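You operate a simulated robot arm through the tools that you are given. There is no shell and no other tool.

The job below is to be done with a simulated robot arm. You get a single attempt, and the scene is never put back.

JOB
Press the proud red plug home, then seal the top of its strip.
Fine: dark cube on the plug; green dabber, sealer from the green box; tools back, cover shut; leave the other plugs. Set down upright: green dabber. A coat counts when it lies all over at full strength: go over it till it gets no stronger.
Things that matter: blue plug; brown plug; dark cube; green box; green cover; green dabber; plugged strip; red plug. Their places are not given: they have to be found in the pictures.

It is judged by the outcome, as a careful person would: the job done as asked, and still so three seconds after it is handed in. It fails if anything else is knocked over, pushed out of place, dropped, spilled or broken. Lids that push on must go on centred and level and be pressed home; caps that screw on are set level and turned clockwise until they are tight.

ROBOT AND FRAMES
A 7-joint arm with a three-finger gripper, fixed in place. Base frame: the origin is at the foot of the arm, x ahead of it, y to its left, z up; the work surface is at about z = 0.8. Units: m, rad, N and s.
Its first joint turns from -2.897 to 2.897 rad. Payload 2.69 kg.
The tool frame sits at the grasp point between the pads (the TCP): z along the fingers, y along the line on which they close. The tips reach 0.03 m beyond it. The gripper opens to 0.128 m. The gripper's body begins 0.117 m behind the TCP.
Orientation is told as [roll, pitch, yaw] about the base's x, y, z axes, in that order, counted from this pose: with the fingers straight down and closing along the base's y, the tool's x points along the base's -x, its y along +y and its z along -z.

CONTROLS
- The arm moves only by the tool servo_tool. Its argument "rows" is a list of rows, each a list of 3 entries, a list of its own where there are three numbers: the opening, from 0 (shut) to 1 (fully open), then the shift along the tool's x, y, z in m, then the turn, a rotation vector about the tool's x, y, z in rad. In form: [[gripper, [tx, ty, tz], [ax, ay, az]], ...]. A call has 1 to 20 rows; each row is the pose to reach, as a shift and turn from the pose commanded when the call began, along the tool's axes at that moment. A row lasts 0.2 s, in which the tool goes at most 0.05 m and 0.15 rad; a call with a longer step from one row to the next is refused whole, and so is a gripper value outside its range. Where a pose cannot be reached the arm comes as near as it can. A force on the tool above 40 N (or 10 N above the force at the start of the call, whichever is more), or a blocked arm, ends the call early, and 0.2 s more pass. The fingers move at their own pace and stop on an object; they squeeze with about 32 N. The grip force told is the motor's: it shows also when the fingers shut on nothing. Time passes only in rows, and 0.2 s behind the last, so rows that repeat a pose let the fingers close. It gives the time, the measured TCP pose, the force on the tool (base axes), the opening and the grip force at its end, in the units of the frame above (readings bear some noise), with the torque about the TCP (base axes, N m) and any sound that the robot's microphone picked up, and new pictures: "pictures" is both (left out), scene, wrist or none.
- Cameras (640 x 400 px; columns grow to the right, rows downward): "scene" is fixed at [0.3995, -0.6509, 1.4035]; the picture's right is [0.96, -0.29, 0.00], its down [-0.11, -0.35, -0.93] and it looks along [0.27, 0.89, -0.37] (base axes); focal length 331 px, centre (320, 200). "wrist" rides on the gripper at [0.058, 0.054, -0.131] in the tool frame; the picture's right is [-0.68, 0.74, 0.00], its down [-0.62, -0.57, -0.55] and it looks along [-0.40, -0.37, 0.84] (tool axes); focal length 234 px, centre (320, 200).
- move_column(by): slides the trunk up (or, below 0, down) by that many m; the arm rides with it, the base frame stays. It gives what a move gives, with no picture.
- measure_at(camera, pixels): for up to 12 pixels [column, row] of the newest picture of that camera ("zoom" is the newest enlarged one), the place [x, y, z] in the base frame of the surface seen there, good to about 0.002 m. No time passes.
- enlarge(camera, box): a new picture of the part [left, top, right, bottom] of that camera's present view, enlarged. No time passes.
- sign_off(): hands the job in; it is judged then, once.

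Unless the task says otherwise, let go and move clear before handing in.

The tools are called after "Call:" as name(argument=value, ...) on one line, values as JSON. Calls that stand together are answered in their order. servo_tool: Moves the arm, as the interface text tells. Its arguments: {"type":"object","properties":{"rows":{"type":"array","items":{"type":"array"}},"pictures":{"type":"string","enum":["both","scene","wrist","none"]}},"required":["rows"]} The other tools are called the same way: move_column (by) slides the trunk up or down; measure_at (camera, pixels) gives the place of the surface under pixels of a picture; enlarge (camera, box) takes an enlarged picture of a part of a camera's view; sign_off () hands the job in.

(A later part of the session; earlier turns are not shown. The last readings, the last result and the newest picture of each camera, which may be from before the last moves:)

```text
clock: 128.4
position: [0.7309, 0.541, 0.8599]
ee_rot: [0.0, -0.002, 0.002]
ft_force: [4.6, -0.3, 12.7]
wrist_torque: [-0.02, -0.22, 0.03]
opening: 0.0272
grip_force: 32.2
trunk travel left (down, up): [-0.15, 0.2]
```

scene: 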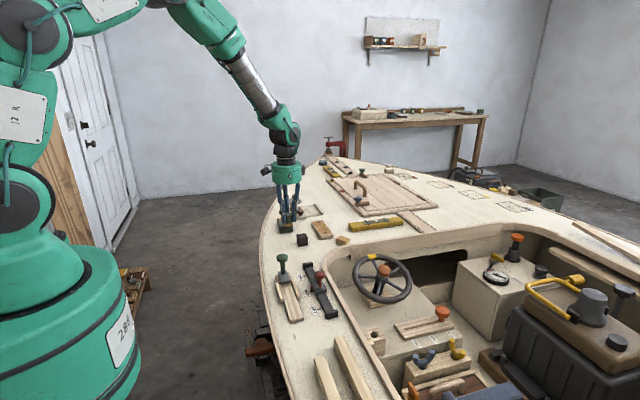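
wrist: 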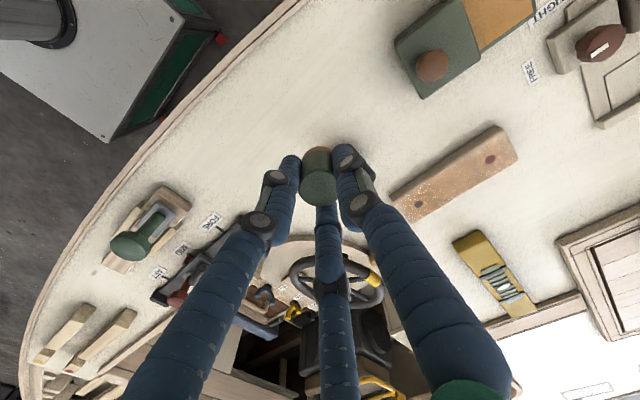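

Contact 12.7 N. Serpentine across the +y end.

Call:
servo_tool(rows=[[0, [-0.012, 0, 0], [0, 0, 0]], [0, [-0.024, 0, 0], [0, 0, 0]], [0, [-0.036, 0, 0], [0, 0, 0]], [0, [-0.036, -0.009, 0], [0, 0, 0]], [0, [-0.024, -0.009, 0], [0, 0, 0]], [0, [-0.012, -0.009, 0], [0, 0, 0]], [0, [0, -0.009, 0], [0, 0, 0]], [0, [0, -0.018, 0], [0, 0, 0]], [0, [-0.012, -0.018, 0], [0, 0, 0]], [0, [-0.024, -0.018, 0], [0, 0, 0]], [0, [-0.036, -0.018, 0], [0, 0, 0]], [0, [-0.036, -0.027, 0], [0, 0, 0]], [0, [-0.024, -0.027, 0], [0, 0, 0]], [0, [-0.012, -0.027, 0], [0, 0, 0]], [0, [0, -0.027, 0], [0, 0, 0]], [0, [0, -0.036, 0], [0, 0, 0]], [0, [-0.012, -0.036, 0], [0, 0, 0]], [0, [-0.024, -0.036, 0], [0, 0, 0]], [0, [-0.036, -0.036, 0], [0, 0, 0]]], pictures="none")

Call:
servo_tool(rows=[[0, [0, -0.012, -0.0001], [0, 0, 0]], [0, [0, -0.024, -0.0001], [0, 0, 0]], [0, [0, -0.036, -0.0002], [0, 0, 0]], [0, [0, -0.048, -0.0002], [0, 0, 0]], [0, [0, -0.058, -0.0003], [0, 0, 0]], [0, [0.012, -0.058, -0.0003], [0, 0, 0]], [0, [0.024, -0.058, -0.0003], [0, 0, 0]], [0, [0.036, -0.058, -0.0003], [0, 0, 0]], [0, [0.036, -0.067, -0.0003], [0, 0, 0]], [0, [0.024, -0.067, -0.0003], [0, 0, 0]], [0, [0.012, -0.067, -0.0003], [0, 0, 0]], [0, [0, -0.067, -0.0003], [0, 0, 0]], [0, [0, -0.076, -0.0003], [0, 0, 0]], [0, [0.012, -0.076, -0.0003], [0, 0, 0]], [0, [0.024, -0.076, -0.0003], [0, 0, 0]], [0, [0.036, -0.076, -0.0003], [0, 0, 0]], [0, [0.036, -0.085, -0.0003], [0, 0, 0]], [0, [0.024, -0.085, -0.0003], [0, 0, 0]], [0, [0.012, -0.085, -0.0003], [0, 0, 0]], [0, [0, -0.085, -0.0003], [0, 0, 0]]], pictures="none")

Call:
servo_tool(rows=[[0, [0, -0.004, 0], [0, 0, 0]], [0, [0.012, -0.004, 0], [0, 0, 0]], [0, [0.024, -0.004, 0], [0, 0, 0]], [0, [0.036, -0.004, 0], [0, 0, 0]], [0, [0.036, 0.001, 0], [0, 0, 0]], [0, [0.02, 0.001, -0.02], [0, 0, 0]], [0, [0.05, 0, -0.055], [0, 0, 0]], [0, [0.09, -0.005, -0.07], [0, 0, 0]], [0, [0.13, -0.01, -0.07], [0, 0, 0]], [0, [0.166, -0.017, -0.07], [0, 0, 0]], [0, [0.166, -0.017, -0.07], [0, 0, 0]]], pictures="both")

Call:
enlarge(camera="scene", box=[312, 218, 334, 240])

Call:
enlarge(camera="wrist", box=[370, 110, 530, 230])

```text
clock: 132.4
position: [0.766, 0.5053, 0.8592]
ee_rot: [0.001, 0.0, 0.001]
ft_force: [-1.1, -0.1, 9.1]
wrist_torque: [0.0, 0.03, -0.04]
opening: 0.0273
grip_force: 32.1
trunk travel left (down, up): [-0.15, 0.2]
```

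```text
clock: 136.6
position: [0.7667, 0.42, 0.8588]
ee_rot: [-0.001, 0.001, 0.001]
ft_force: [-2.7, -0.6, 7.9]
wrist_torque: [-0.01, 0.11, 0.0]
opening: 0.0274
grip_force: 32.0
trunk travel left (down, up): [-0.15, 0.2]
```

```text
clock: 139.0
position: [0.5991, 0.4042, 0.931]
ee_rot: [-0.001, 0.0, 0.002]
ft_force: [-0.2, 0.8, 0.4]
wrist_torque: [0.03, -0.03, 0.01]
opening: 0.0273
grip_force: 32.0
trunk travel left (down, up): [-0.15, 0.2]
```

scene: 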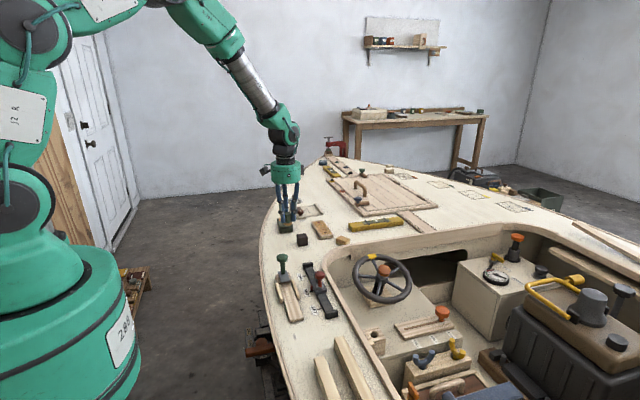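
wrist: 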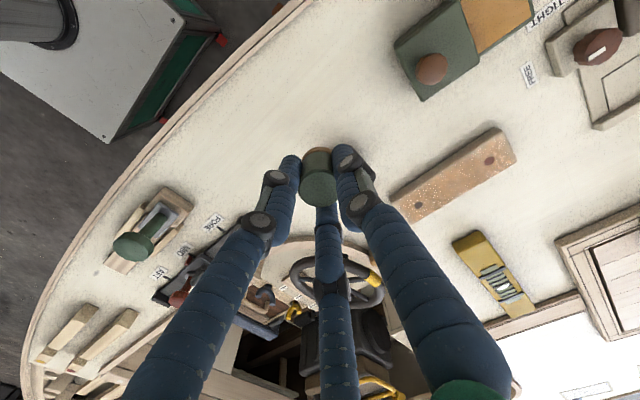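

```text
16.00 times, centred on (323, 229) of scene
```

zoom: 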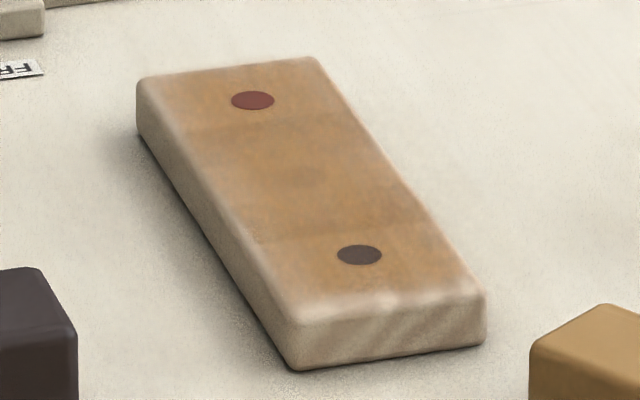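

```text
3.33 times, centred on (450, 170) of wrist
```

zoom: 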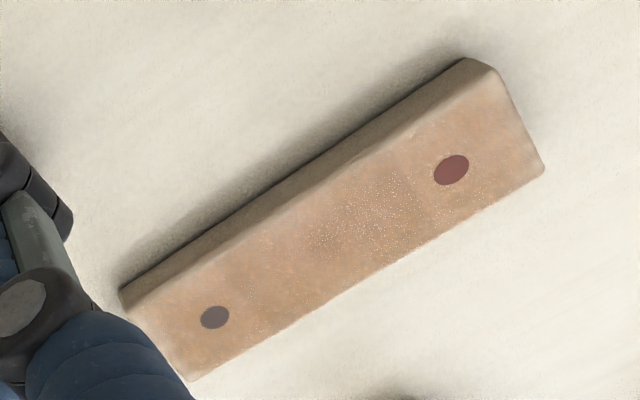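

The picture hasn't changed after the extra series, so the coat has reached its limit. I'll check plug heights against the surface to be sure all is flush.

Call:
measure_at(camera="zoom", pixels=[[452, 170], [446, 172], [458, 168], [214, 317], [208, 318], [220, 315], [420, 150], [400, 190], [335, 240], [300, 260], [250, 300], [490, 150]])

Call:
enlarge(camera="scene", box=[314, 219, 328, 229])

Call:
enlarge(camera="scene", box=[318, 226, 332, 236])

```text
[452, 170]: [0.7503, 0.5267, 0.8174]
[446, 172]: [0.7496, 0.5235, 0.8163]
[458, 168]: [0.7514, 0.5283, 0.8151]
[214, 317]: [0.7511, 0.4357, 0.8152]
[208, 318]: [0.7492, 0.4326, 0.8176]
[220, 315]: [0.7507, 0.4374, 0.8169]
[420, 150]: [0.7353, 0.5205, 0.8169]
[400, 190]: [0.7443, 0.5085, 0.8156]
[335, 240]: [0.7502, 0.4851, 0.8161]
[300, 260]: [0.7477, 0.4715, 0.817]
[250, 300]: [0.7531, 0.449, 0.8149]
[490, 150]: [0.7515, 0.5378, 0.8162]
```

```text
16.00 times, centred on (321, 224) of scene
```

zoom: 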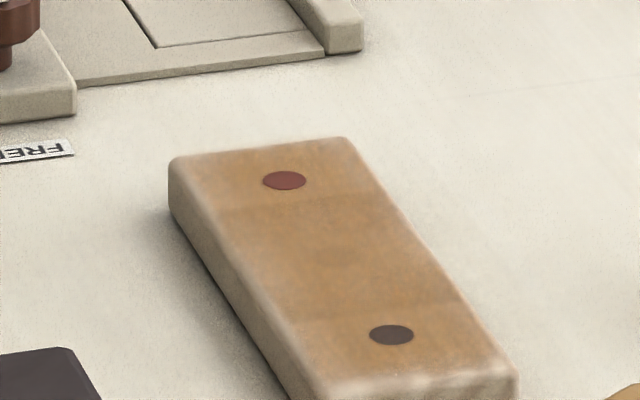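

```text
16.00 times, centred on (325, 231) of scene
```

zoom: 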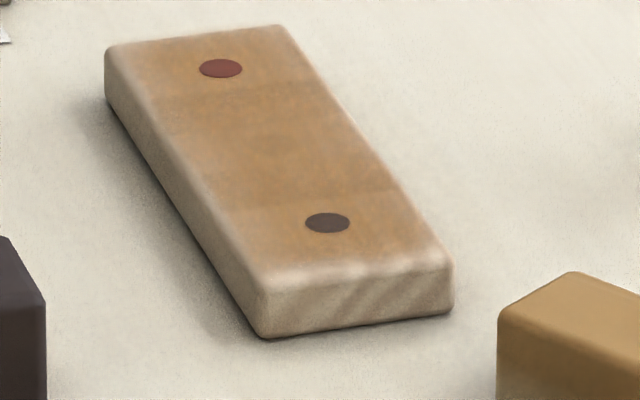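

All three plugs measure flush (z≈0.816 like the surface) and the coat is steady. Now I'll carry the dabber back to its place at (0.772,0.586).

Call:
servo_tool(rows=[[0, [-0.015, 0.015, -0.02], [0, 0, 0]], [0, [-0.045, 0.045, -0.025], [0, 0, 0]], [0, [-0.075, 0.077, -0.025], [0, 0, 0]], [0, [-0.105, 0.11, -0.025], [0, 0, 0]], [0, [-0.135, 0.142, -0.025], [0, 0, 0]], [0, [-0.16, 0.17, -0.025], [0, 0, 0]], [0, [-0.1735, 0.184, -0.02], [0, 0, 0]], [0, [-0.1735, 0.184, 0.015], [0, 0, 0]], [0, [-0.1735, 0.184, 0.05], [0, 0, 0]], [0, [-0.1735, 0.184, 0.068], [0, 0, 0]], [0, [-0.1735, 0.184, 0.068], [0, 0, 0]]], pictures="both")

Call:
enlarge(camera="scene", box=[296, 185, 344, 225])

```text
clock: 141.4
position: [0.7753, 0.5858, 0.8605]
ee_rot: [0.0, -0.001, 0.0]
ft_force: [1.1, 0.5, 0.1]
wrist_torque: [0.03, -0.01, -0.02]
opening: 0.0272
grip_force: 31.8
trunk travel left (down, up): [-0.15, 0.2]
```

scene: 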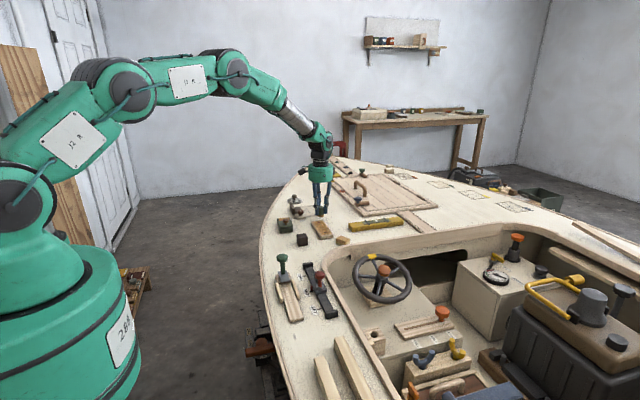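
wrist: 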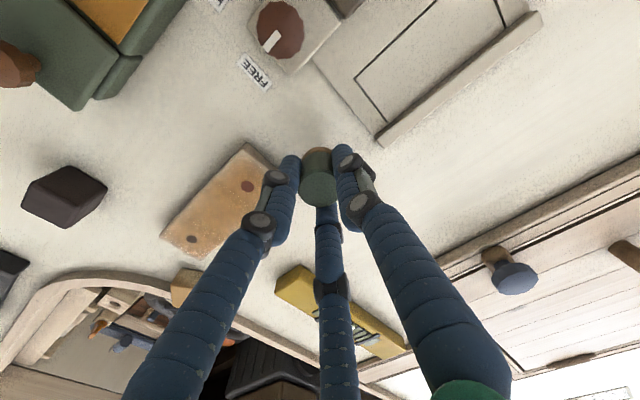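

```text
10.00 times, centred on (320, 205) of scene
```

zoom: 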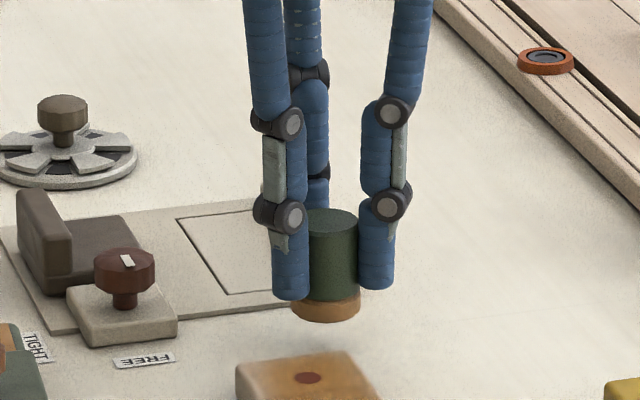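

The dabber is ~2 mm too far +x compared with its old place. I'll correct and lower it gently toward the deck.

Call:
servo_tool(rows=[[0, [0.002, 0, 0.006], [0, 0, 0]], [0, [0.002, 0, 0.012], [0, 0, 0]], [0, [0.002, 0, 0.015], [0, 0, 0]], [0, [0.002, 0, 0.0165], [0, 0, 0]], [0, [0.002, 0, 0.0165], [0, 0, 0]]], pictures="scene")

Call:
enlarge(camera="scene", box=[296, 185, 344, 225])

```text
clock: 142.6
position: [0.772, 0.5871, 0.8441]
ee_rot: [0.0, 0.001, 0.002]
ft_force: [-0.5, -0.8, -0.4]
wrist_torque: [0.04, 0.02, -0.01]
opening: 0.0269
grip_force: 31.6
trunk travel left (down, up): [-0.15, 0.2]
```

scene: 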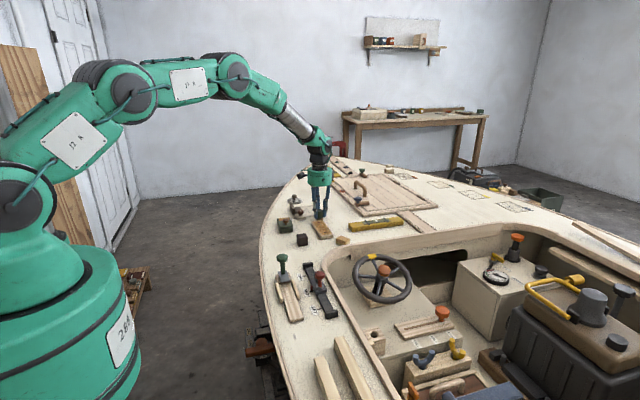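

```text
10.00 times, centred on (320, 205) of scene
```

zoom: 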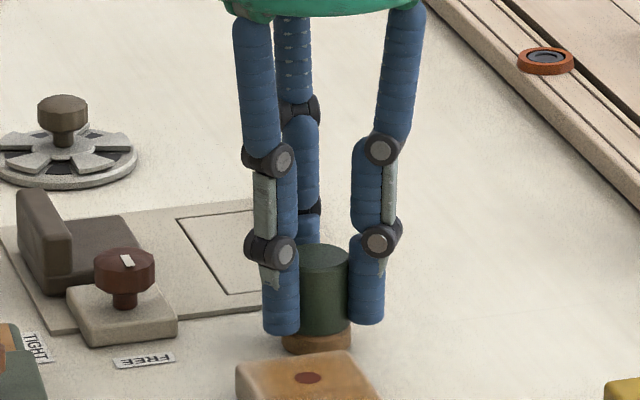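

It lines up within ~1.5 mm of its original spot. I'll lower in small steps to contact.

Call:
servo_tool(rows=[[0, [-0.001, 0, 0.0007], [0, 0, 0]], [0, [-0.001, 0, 0.0014], [0, 0, 0]], [0, [-0.001, 0, 0.002], [0, 0, 0]], [0, [-0.001, 0, 0.002], [0, 0, 0]]], pictures="none")

```text
clock: 143.6
position: [0.7712, 0.5874, 0.8438]
ee_rot: [0.0, -0.002, 0.004]
ft_force: [0.8, 1.4, 3.0]
wrist_torque: [0.02, -0.05, -0.01]
opening: 0.0269
grip_force: 32.2
trunk travel left (down, up): [-0.15, 0.2]
```

Contact at 3 N. I'll open slowly and rise straight up.

Call:
servo_tool(rows=[[0.24, [0, 0, 0], [0, 0, 0]], [0.32, [0, 0, 0], [0, 0, 0]], [0.45, [0, 0, 0], [0, 0, 0]], [0.6, [0, 0, 0], [0, 0, 0]], [0.6, [0, 0, -0.02], [0, 0, 0]], [0.6, [0, 0, -0.05], [0, 0, 0]], [0.6, [0, 0, -0.09], [0, 0, 0]]], pictures="both")

Call:
enlarge(camera="scene", box=[272, 205, 336, 245])

```text
clock: 145.2
position: [0.772, 0.5848, 0.93]
ee_rot: [0.001, -0.001, 0.003]
ft_force: [-0.6, -0.3, -0.1]
wrist_torque: [0.01, 0.01, 0.03]
opening: 0.0765
grip_force: 0.1
trunk travel left (down, up): [-0.15, 0.2]
```

scene: 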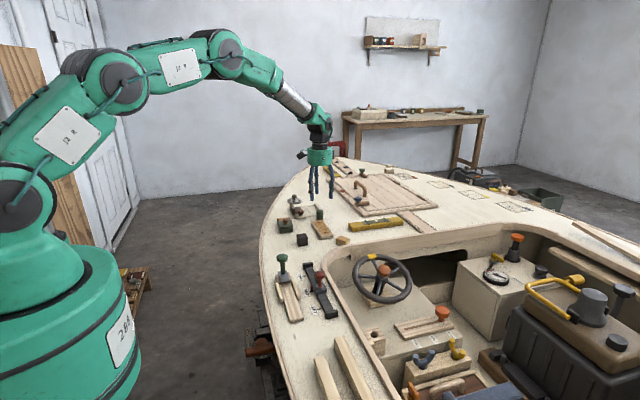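
wrist: 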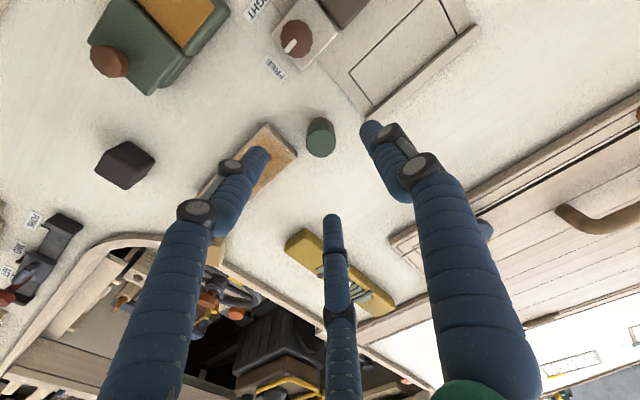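

```text
10.00 times, centred on (304, 225) of scene
```

zoom: 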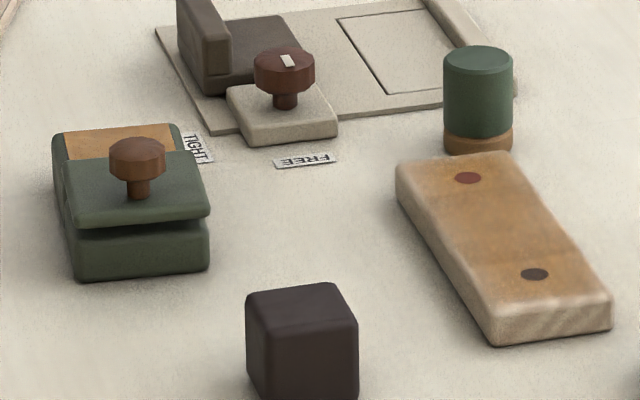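

The dabber stands upright within ~1 mm of its old spot. Now the cover: I'll measure the knob and box before gripping.

Call:
measure_at(camera="zoom", pixels=[[137, 145], [137, 155], [112, 158], [162, 156], [75, 225], [205, 215], [95, 255], [195, 250], [65, 140], [175, 130], [120, 130], [140, 190]])

Call:
enlarge(camera="wrist", box=[75, 0, 235, 110])

Call:
measure_at(camera="zoom", pixels=[[115, 210], [60, 215], [165, 215], [240, 255], [50, 130], [180, 340], [270, 280], [420, 190], [530, 20], [380, 10], [115, 180], [115, 250]])

```text
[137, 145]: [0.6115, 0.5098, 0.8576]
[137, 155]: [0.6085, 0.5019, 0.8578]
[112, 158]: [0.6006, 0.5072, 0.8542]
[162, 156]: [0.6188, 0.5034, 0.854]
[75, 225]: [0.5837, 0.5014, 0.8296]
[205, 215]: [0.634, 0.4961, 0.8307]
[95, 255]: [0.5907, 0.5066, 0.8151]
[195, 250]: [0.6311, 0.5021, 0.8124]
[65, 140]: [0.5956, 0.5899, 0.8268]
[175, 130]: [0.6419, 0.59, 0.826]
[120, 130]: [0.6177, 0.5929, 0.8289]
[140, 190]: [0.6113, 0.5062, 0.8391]
```

```text
3.64 times, centred on (155, 55) of wrist
```

zoom: 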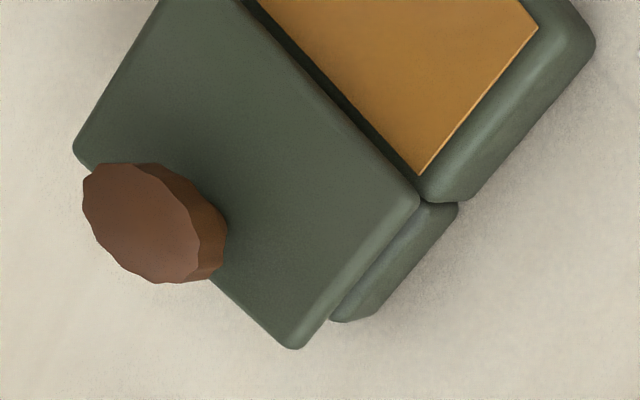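

```text
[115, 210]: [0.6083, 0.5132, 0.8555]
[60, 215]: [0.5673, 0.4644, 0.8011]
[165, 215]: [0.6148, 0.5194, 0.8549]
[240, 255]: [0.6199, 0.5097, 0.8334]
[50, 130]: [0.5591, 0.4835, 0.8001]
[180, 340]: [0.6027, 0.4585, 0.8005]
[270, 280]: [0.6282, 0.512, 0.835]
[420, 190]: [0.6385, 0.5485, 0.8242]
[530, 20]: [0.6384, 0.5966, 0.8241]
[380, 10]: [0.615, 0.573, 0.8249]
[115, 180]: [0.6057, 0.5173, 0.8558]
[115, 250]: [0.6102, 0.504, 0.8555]
```

Knob centre is at ≈(0.611,0.512). I'll move over it and descend around it with the fingers half open.

Call:
servo_tool(rows=[[0.5, [0.04, -0.02, 0], [0, 0, 0]], [0.5, [0.08, -0.04, 0], [0, 0, 0]], [0.5, [0.12, -0.057, 0], [0, 0, 0]], [0.5, [0.161, -0.073, 0], [0, 0, 0]], [0.5, [0.161, -0.073, 0.03], [0, 0, 0]], [0.5, [0.161, -0.073, 0.055], [0, 0, 0]], [0.5, [0.161, -0.073, 0.0625], [0, 0, 0]], [0.5, [0.161, -0.073, 0.0625], [0, 0, 0]]], pictures="both")

Call:
enlarge(camera="wrist", box=[240, 110, 400, 230])

```text
clock: 147.0
position: [0.6123, 0.5135, 0.87]
ee_rot: [0.0, 0.0, 0.002]
ft_force: [0.0, -0.7, 0.2]
wrist_torque: [-0.01, 0.03, -0.02]
opening: 0.0642
grip_force: 0.0
trunk travel left (down, up): [-0.15, 0.2]
```

scene: 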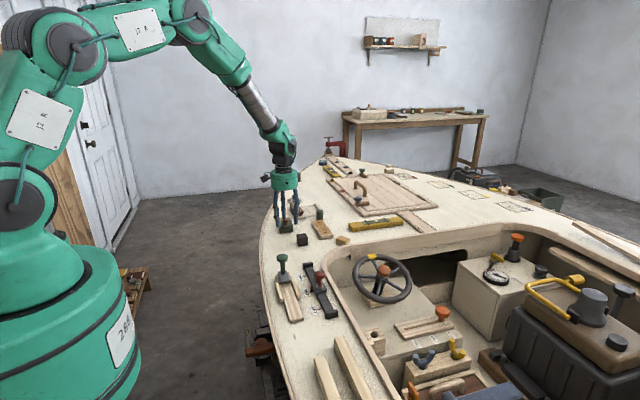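
wrist: 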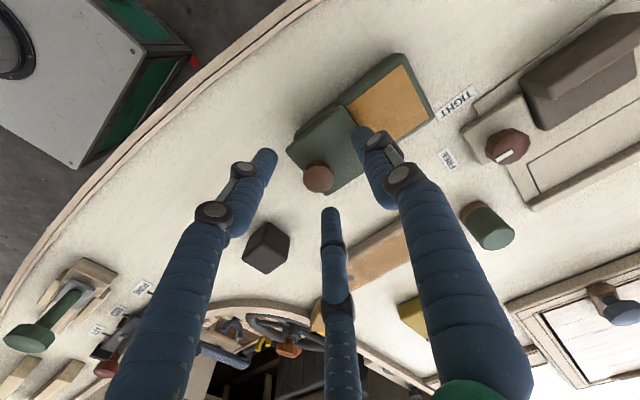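

```text
3.33 times, centred on (320, 170) of wrist
```

zoom: 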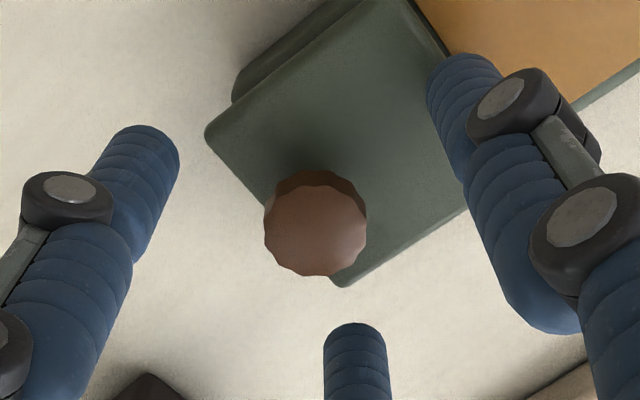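

The knob is centred. I'll close on it and add a light downward press.

Call:
servo_tool(rows=[[0.25, [0, -0.001, 0], [0, 0, 0]], [0, [0, -0.001, 0], [0, 0, 0]], [0, [0, -0.001, 0], [0, 0, 0]], [0, [0, -0.001, 0.0007], [0, 0, 0]], [0, [0, -0.001, 0.0014], [0, 0, 0]]], pictures="none")

```text
clock: 148.2
position: [0.6118, 0.514, 0.8706]
ee_rot: [0.003, -0.002, 0.002]
ft_force: [2.1, -0.3, 7.3]
wrist_torque: [-0.15, 0.29, 0.11]
opening: 0.0206
grip_force: 31.7
trunk travel left (down, up): [-0.15, 0.2]
```

Pressing 7 N on the knob. Now sliding the cover shut toward +y.

Call:
servo_tool(rows=[[0, [0, 0.003, 0.0002], [0, 0, 0]], [0, [0, 0.006, 0.0002], [0, 0, 0]], [0, [0, 0.009, 0.0002], [0, 0, 0]], [0, [0, 0.012, 0.0002], [0, 0, 0]], [0, [0, 0.015, 0.0002], [0, 0, 0]], [0, [0, 0.018, 0.0002], [0, 0, 0]], [0, [0, 0.021, 0.0002], [0, 0, 0]], [0, [0, 0.024, 0.0002], [0, 0, 0]]], pictures="both")

Call:
enlarge(camera="scene", box=[265, 200, 313, 240])

```text
clock: 150.0
position: [0.6109, 0.5368, 0.8694]
ee_rot: [-0.001, -0.001, 0.001]
ft_force: [6.4, -0.8, 11.3]
wrist_torque: [0.06, -0.26, -0.02]
opening: 0.0209
grip_force: 32.1
trunk travel left (down, up): [-0.15, 0.2]
```

scene: 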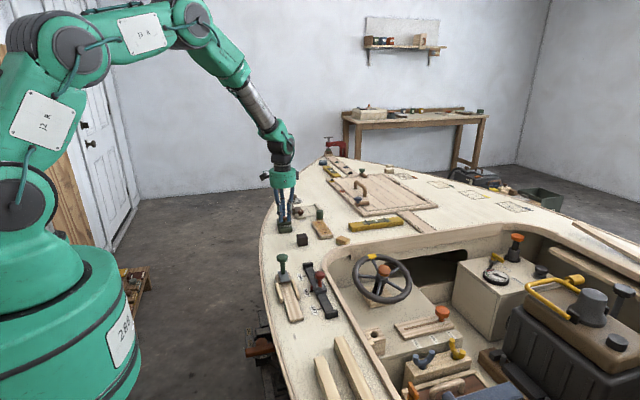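
wrist: 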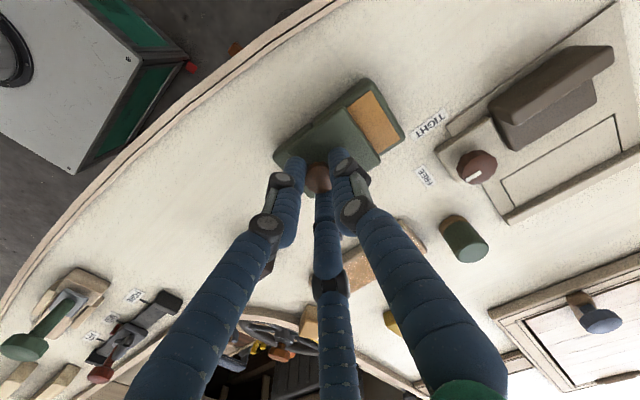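

```text
10.00 times, centred on (289, 220) of scene
```

zoom: 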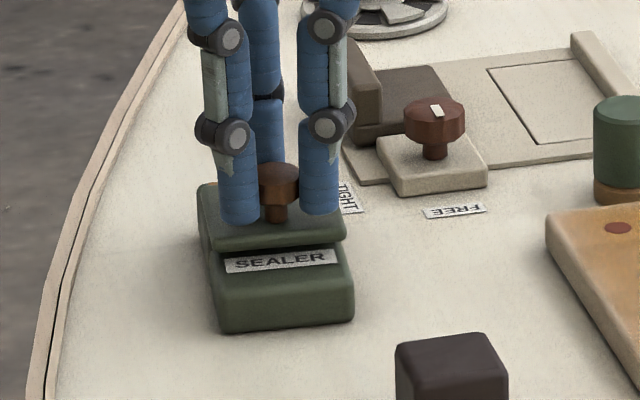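

Halfway shut with the body steady. Continuing.

Call:
servo_tool(rows=[[0, [-0.0005, 0.003, 0], [0, 0, 0]], [0, [-0.0007, 0.006, 0], [0, 0, 0]], [0, [-0.0007, 0.009, 0], [0, 0, 0]], [0, [-0.0007, 0.012, 0], [0, 0, 0]], [0, [-0.0007, 0.015, 0], [0, 0, 0]], [0, [-0.0007, 0.018, 0], [0, 0, 0]], [0, [-0.0007, 0.02, 0], [0, 0, 0]]], pictures="both")

Call:
enlarge(camera="wrist", box=[250, 70, 410, 190])

```text
clock: 151.6
position: [0.6128, 0.557, 0.8694]
ee_rot: [-0.001, 0.0, 0.003]
ft_force: [5.2, -0.2, 8.2]
wrist_torque: [-0.05, -0.01, 0.08]
opening: 0.0207
grip_force: 31.7
trunk travel left (down, up): [-0.15, 0.2]
```

scene: 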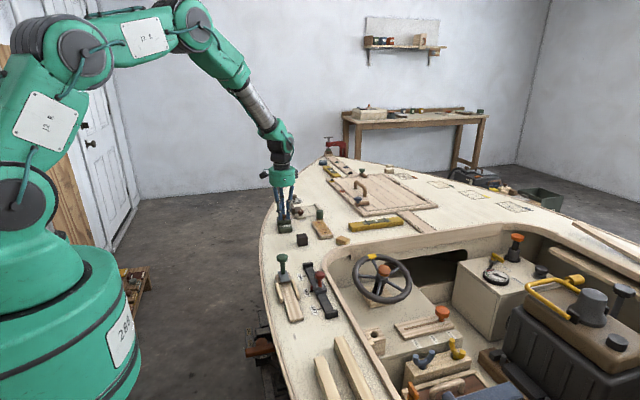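
wrist: 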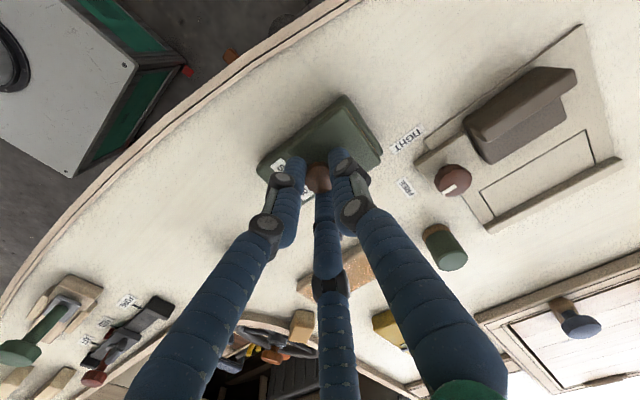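

```text
3.33 times, centred on (330, 130) of wrist
```

zoom: 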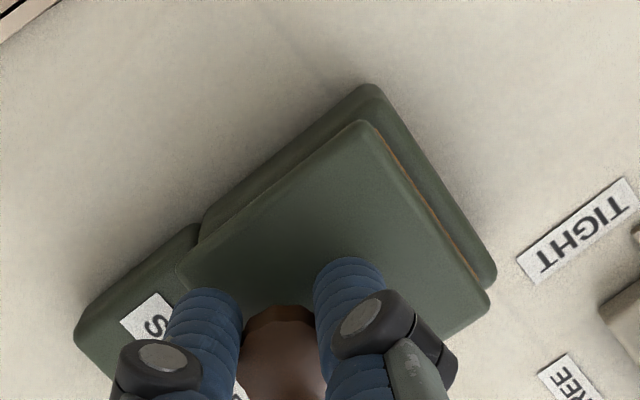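

A thin amber line remains behind the cover (430,195 in the zoom); ~5 mm to go. I'll push on in 1 mm steps and watch for the stop.

Call:
servo_tool(rows=[[0, [0, 0.001, 0], [0, 0, 0]], [0, [0, 0.002, 0], [0, 0, 0]], [0, [0, 0.003, 0], [0, 0, 0]], [0, [0, 0.004, 0], [0, 0, 0]], [0, [0, 0.005, 0], [0, 0, 0]]], pictures="both")

Call:
enlarge(camera="wrist", box=[250, 70, 410, 190])

Call:
enlarge(camera="scene", box=[265, 200, 313, 240])

```text
clock: 152.8
position: [0.6118, 0.5615, 0.8683]
ee_rot: [-0.001, 0.0, 0.002]
ft_force: [6.3, -3.1, 13.7]
wrist_torque: [-0.01, -0.33, 0.0]
opening: 0.0206
grip_force: 32.4
trunk travel left (down, up): [-0.15, 0.2]
```

scene: 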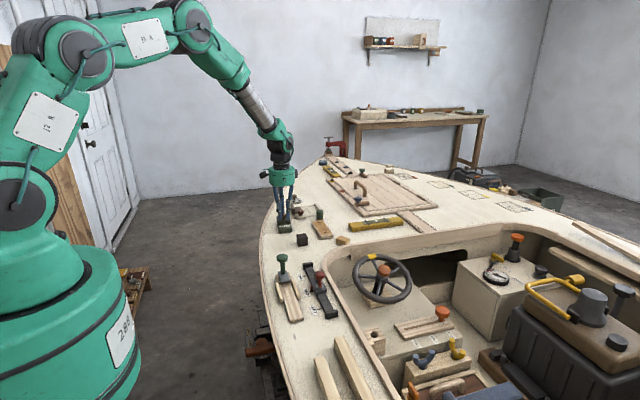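
wrist: 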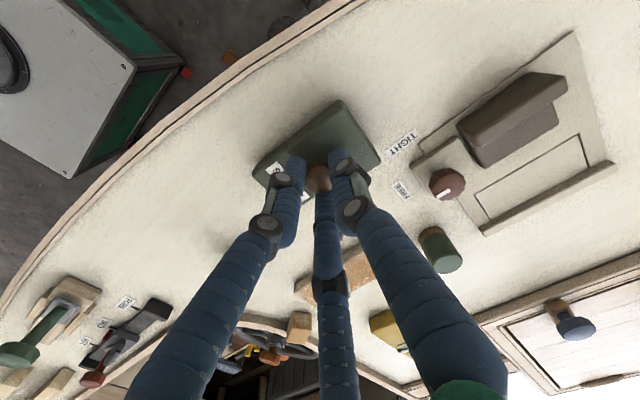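

```text
3.33 times, centred on (330, 130) of wrist
```

zoom: 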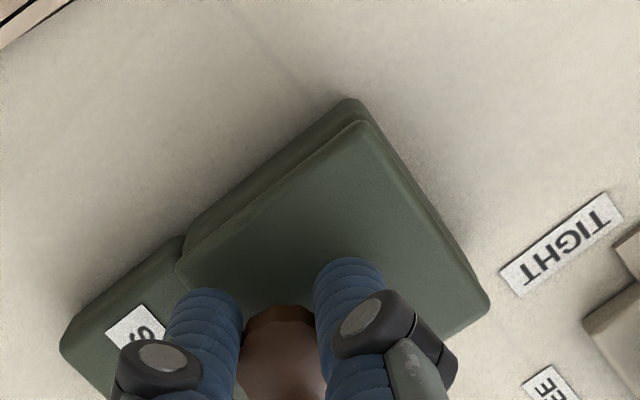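

```text
10.00 times, centred on (289, 220) of scene
```

zoom: 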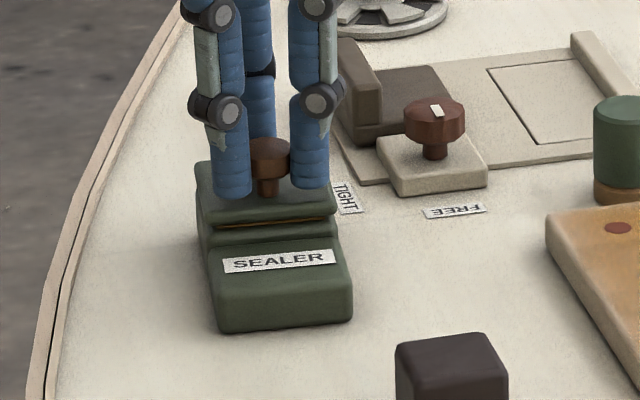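

It looks just as it did originally, with fy −3 N building. I'll push 1 mm more to confirm it's against its stop.

Call:
servo_tool(rows=[[0, [0, 0.0007, 0], [0, 0, 0]], [0, [0, 0.0014, 0], [0, 0, 0]], [0, [0, 0.0014, 0], [0, 0, 0]]], pictures="both")

Call:
enlarge(camera="wrist", box=[250, 70, 410, 190])

Call:
enlarge(camera="scene", box=[272, 205, 336, 245])

Call:
measure_at(camera="zoom", pixels=[[60, 125], [75, 212], [95, 250], [150, 265], [140, 230], [190, 240], [185, 165], [70, 175], [80, 235], [205, 235]])

```text
clock: 153.6
position: [0.6116, 0.5632, 0.8691]
ee_rot: [0.0, 0.0, 0.002]
ft_force: [1.7, -7.6, 13.4]
wrist_torque: [-0.22, -0.05, 0.02]
opening: 0.0205
grip_force: 31.6
trunk travel left (down, up): [-0.15, 0.2]
```

scene: 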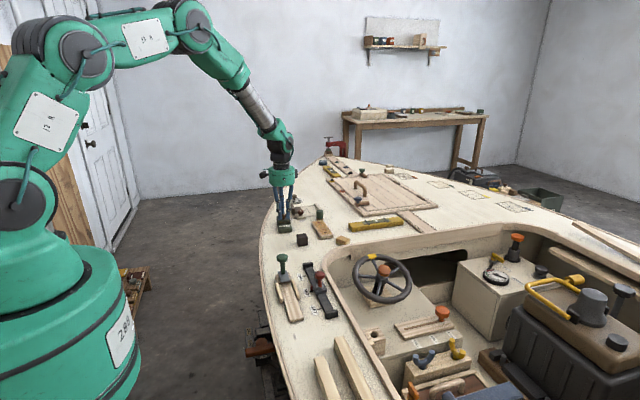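
wrist: 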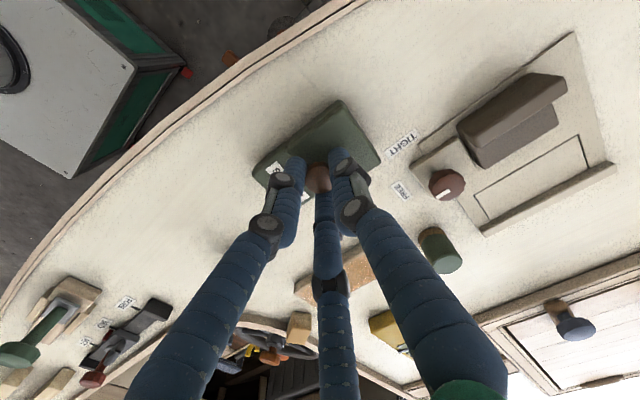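

```text
3.33 times, centred on (330, 130) of wrist
```

zoom: 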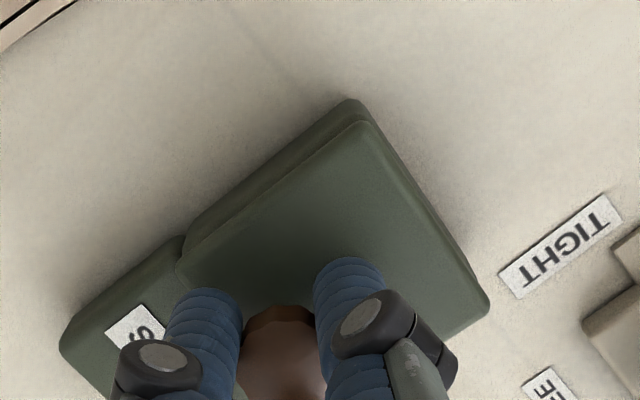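

```text
10.00 times, centred on (304, 225) of scene
```

zoom: 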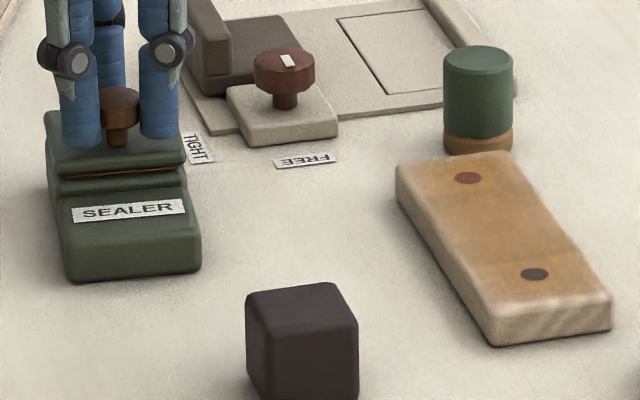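

```text
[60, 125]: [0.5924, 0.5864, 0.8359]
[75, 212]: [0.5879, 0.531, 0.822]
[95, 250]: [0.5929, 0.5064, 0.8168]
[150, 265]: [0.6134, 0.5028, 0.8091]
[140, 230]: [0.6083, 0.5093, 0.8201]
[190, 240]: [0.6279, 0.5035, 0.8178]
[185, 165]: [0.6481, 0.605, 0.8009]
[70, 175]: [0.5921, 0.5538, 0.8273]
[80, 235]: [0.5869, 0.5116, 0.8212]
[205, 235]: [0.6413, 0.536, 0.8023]
```

fy −7.6 N: the cover is against its stop and looks shut as at the start. I'll unload, release the knob and move away to compare the box's place with the first picture.

Call:
servo_tool(rows=[[0, [0, -0.0015, -0.0008], [0, 0, 0]], [0.3, [0, -0.0015, -0.0012], [0, 0, 0]], [0.5, [0, -0.0015, -0.0012], [0, 0, 0]], [0.5, [0, -0.0015, -0.03], [0, 0, 0]], [0.5, [0, -0.0015, -0.07], [0, 0, 0]], [0.5, [0.03, -0.0015, -0.09], [0, 0, 0]], [0.5, [0.07, 0.02, -0.09], [0, 0, 0]]], pictures="both")

Call:
enlarge(camera="scene", box=[274, 210, 298, 235])

Call:
measure_at(camera="zoom", pixels=[[215, 330], [300, 330], [400, 320], [250, 300], [390, 295], [190, 250], [165, 220], [260, 75], [180, 120], [370, 160], [300, 160], [420, 250]])

```text
clock: 155.2
position: [0.542, 0.5806, 0.9585]
ee_rot: [0.0, -0.002, 0.0]
ft_force: [0.0, -0.4, -0.8]
wrist_torque: [0.03, 0.04, 0.0]
opening: 0.0642
grip_force: 0.1
trunk travel left (down, up): [-0.15, 0.2]
```

scene: 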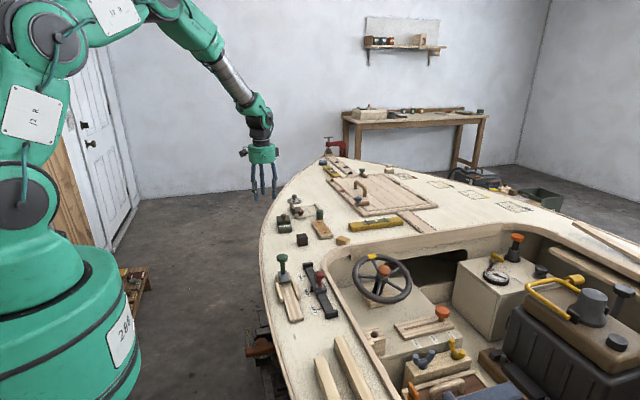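
wrist: 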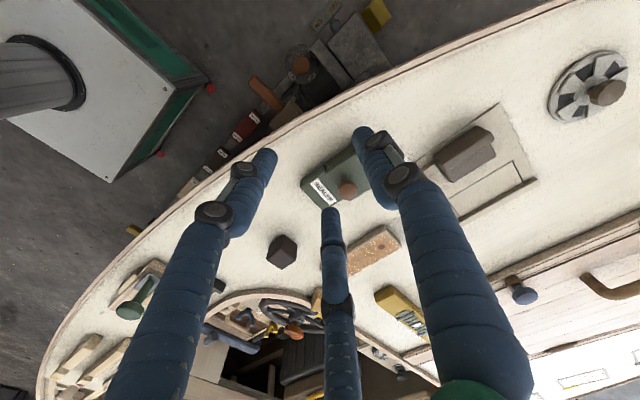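

```text
16.00 times, centred on (286, 222) of scene
```

zoom: 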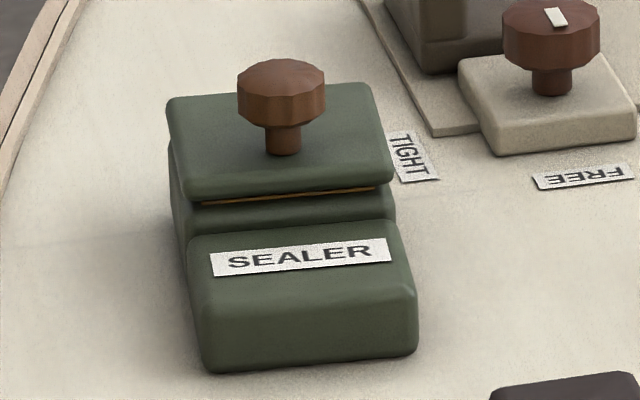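

```text
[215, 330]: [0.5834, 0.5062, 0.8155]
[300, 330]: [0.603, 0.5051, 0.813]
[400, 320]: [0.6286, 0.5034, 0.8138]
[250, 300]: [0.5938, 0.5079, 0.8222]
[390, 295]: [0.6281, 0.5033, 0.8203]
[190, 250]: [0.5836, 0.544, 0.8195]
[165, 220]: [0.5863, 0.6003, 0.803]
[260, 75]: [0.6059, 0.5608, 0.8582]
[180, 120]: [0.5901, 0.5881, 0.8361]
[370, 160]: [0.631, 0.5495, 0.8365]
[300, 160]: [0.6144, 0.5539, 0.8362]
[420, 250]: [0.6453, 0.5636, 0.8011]
```

Comparing with the first zoom, the box has yawed about 4–5° clockwise (front shifted −x ~7 mm) and sits ~5 mm too far +y. I'll restore it by gripping the knob, lifting a hair, turning and shifting it back. First measure the knob and corners from the wrist view.

Call:
enlarge(camera="wrist", box=[295, 135, 391, 215])

Call:
measure_at(camera="zoom", pixels=[[350, 275], [310, 270], [395, 275], [350, 320], [45, 255], [60, 245], [120, 330], [170, 175], [235, 365], [230, 190], [350, 60], [300, 100]])

```text
5.00 times, centred on (343, 175) of wrist
```

zoom: 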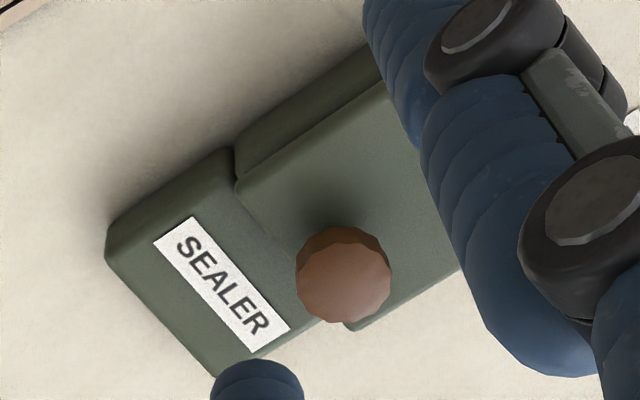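

```text
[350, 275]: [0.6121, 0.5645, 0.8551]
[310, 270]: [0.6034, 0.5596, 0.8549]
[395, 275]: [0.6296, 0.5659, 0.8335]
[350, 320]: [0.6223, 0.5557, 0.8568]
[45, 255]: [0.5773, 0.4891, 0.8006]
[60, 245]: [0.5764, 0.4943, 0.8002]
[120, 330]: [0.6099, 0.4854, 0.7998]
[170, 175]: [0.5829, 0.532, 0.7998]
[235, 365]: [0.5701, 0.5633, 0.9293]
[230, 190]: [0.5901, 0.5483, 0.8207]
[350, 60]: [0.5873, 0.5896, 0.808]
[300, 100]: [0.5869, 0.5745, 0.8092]
```

Left face runs from x 0.587 (back) to 0.582 (front): yaw ≈ −0.06 rad; knob ≈(0.611,0.562) versus (0.614,0.5555) originally. I'll go grip the knob.

Call:
servo_tool(rows=[[0.5, [-0.035, -0.01, 0], [0, 0, 0]], [0.5, [-0.0685, -0.0205, 0.01], [0, 0, 0]], [0.5, [-0.0685, -0.0205, 0.05], [0, 0, 0]], [0.5, [-0.0685, -0.0205, 0.08], [0, 0, 0]], [0.5, [-0.0685, -0.0205, 0.0885], [0, 0, 0]], [0.5, [-0.0685, -0.0205, 0.0885], [0, 0, 0]]], pictures="both")

Call:
enlarge(camera="wrist", box=[240, 110, 400, 230])

```text
clock: 156.6
position: [0.6124, 0.5634, 0.8713]
ee_rot: [0.0, 0.001, 0.001]
ft_force: [0.7, -0.5, 0.0]
wrist_torque: [-0.02, -0.01, 0.03]
opening: 0.064
grip_force: 0.0
trunk travel left (down, up): [-0.15, 0.2]
```

scene: 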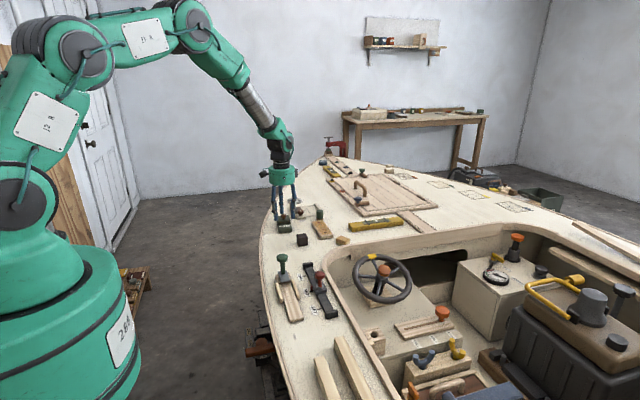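
wrist: 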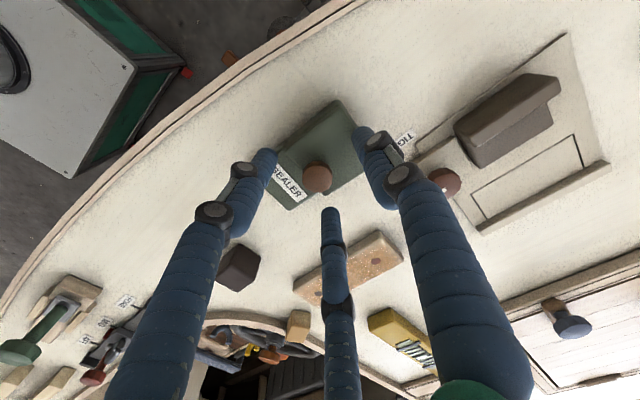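

```text
3.33 times, centred on (320, 170) of wrist
```

zoom: 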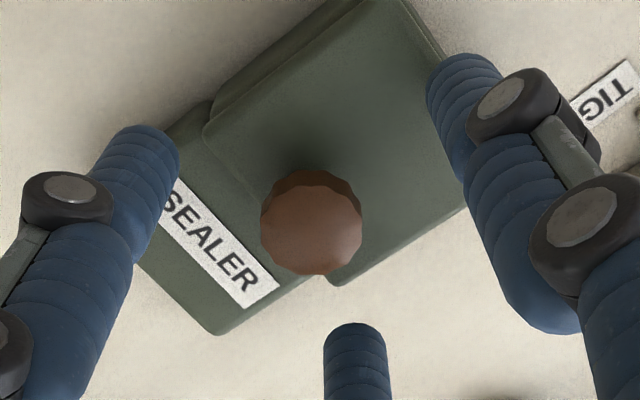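

I'll nudge −1.5 mm in y, close on the knob, and lift by ~3 mm.

Call:
servo_tool(rows=[[0.5, [0, -0.0015, 0], [0, 0, 0]], [0.25, [0, -0.0015, 0], [0, 0, 0]], [0, [0, -0.0015, 0], [0, 0, 0]], [0, [0, -0.0015, 0], [0, 0, 0]], [0, [0, -0.0015, -0.0015], [0, 0, 0]], [0, [0, -0.0015, -0.003], [0, 0, 0]], [0, [0, -0.0015, -0.004], [0, 0, 0]], [0, [0, -0.0015, -0.004], [0, 0, 0]]], pictures="scene")

Call:
enlarge(camera="scene", box=[265, 200, 313, 240])

```text
clock: 158.4
position: [0.6114, 0.5611, 0.8758]
ee_rot: [0.0, 0.0, 0.001]
ft_force: [0.5, 0.0, -4.8]
wrist_torque: [0.04, 0.02, -0.01]
opening: 0.021
grip_force: 31.9
trunk travel left (down, up): [-0.15, 0.2]
```

scene: 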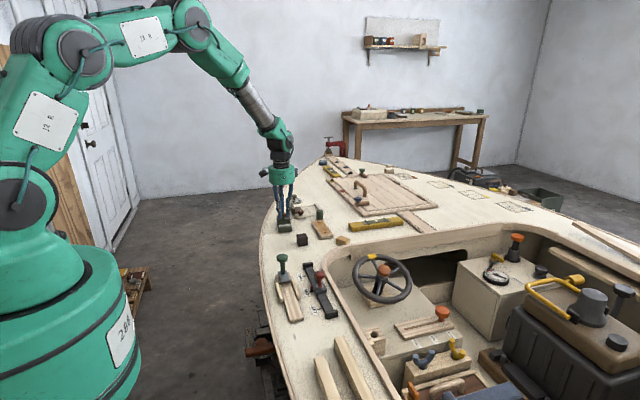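

```text
10.00 times, centred on (289, 220) of scene
```

zoom: 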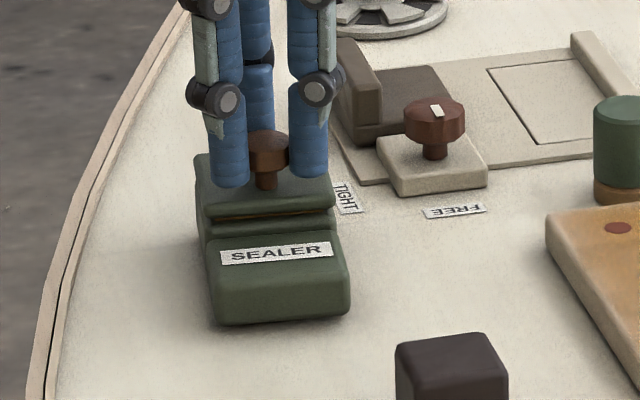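

The box hangs freely (−4.8 N). Now I'll turn it by +0.06 rad about vertical and shift by (+2.5, −5.5 mm).

Call:
servo_tool(rows=[[0, [-0.0008, -0.0018, 0], [0, 0, -0.02]], [0, [-0.0016, -0.0036, 0], [0, 0, -0.04]], [0, [-0.0025, -0.0055, 0], [0, 0, -0.06]], [0, [-0.0025, -0.0055, 0], [0, 0, -0.06]]], pictures="both")

Call:
enlarge(camera="scene", box=[265, 200, 313, 240])

Call:
enlarge(camera="wrist", box=[250, 70, 410, 190])

Call:
measure_at(camera="zoom", pixels=[[350, 110], [270, 160], [200, 230], [120, 270], [90, 290], [430, 200], [470, 260], [340, 130], [230, 230]])

```text
clock: 159.4
position: [0.6138, 0.5552, 0.8746]
ee_rot: [0.0, 0.0, 0.06]
ft_force: [-0.5, -0.2, -4.1]
wrist_torque: [0.03, -0.03, 0.01]
opening: 0.0208
grip_force: 31.9
trunk travel left (down, up): [-0.15, 0.2]
```

scene: 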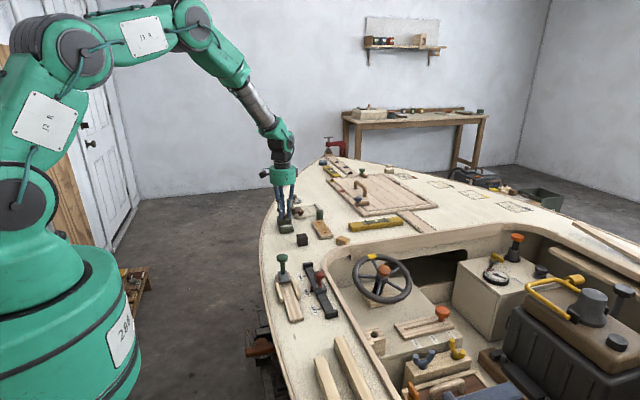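
wrist: 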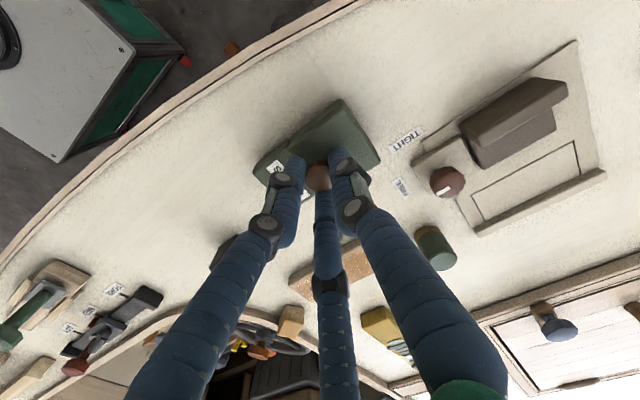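

```text
10.00 times, centred on (289, 220) of scene
```

zoom: 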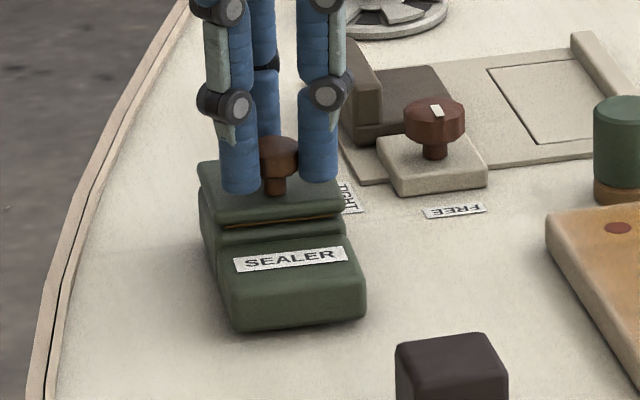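

```text
3.33 times, centred on (330, 130) of wrist
```

zoom: 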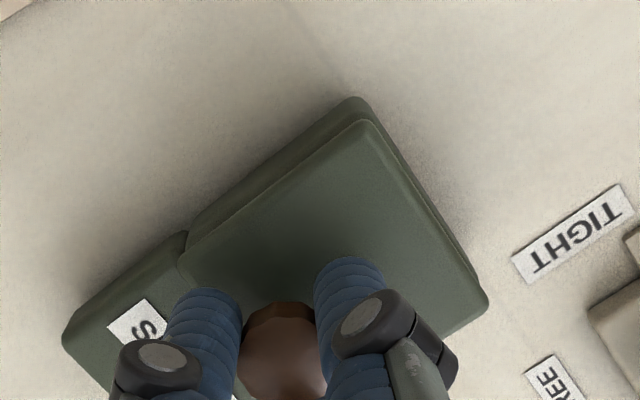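

```text
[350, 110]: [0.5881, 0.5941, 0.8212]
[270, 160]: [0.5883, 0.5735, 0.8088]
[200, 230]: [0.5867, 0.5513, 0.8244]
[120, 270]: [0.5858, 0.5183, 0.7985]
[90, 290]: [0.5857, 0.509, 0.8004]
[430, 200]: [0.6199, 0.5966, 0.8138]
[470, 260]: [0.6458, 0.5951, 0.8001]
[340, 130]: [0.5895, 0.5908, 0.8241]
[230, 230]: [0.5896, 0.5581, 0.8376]
```

The left face now measures x≈0.588 all along and the back is at y≈0.597, matching the original. I'll lower it back gently.

Call:
servo_tool(rows=[[0, [0, 0, 0.0015], [0, 0, 0]], [0, [0, 0, 0.003], [0, 0, 0]], [0, [0, 0, 0.004], [0, 0, 0]], [0, [0, 0, 0.0045], [0, 0, 0]], [0, [0, 0, 0.0045], [0, 0, 0]]], pictures="none")

```text
clock: 160.6
position: [0.614, 0.5563, 0.8711]
ee_rot: [0.0, -0.001, 0.061]
ft_force: [-2.4, -0.3, 2.4]
wrist_torque: [0.0, 0.23, -0.01]
opening: 0.0208
grip_force: 31.8
trunk travel left (down, up): [-0.15, 0.2]
```

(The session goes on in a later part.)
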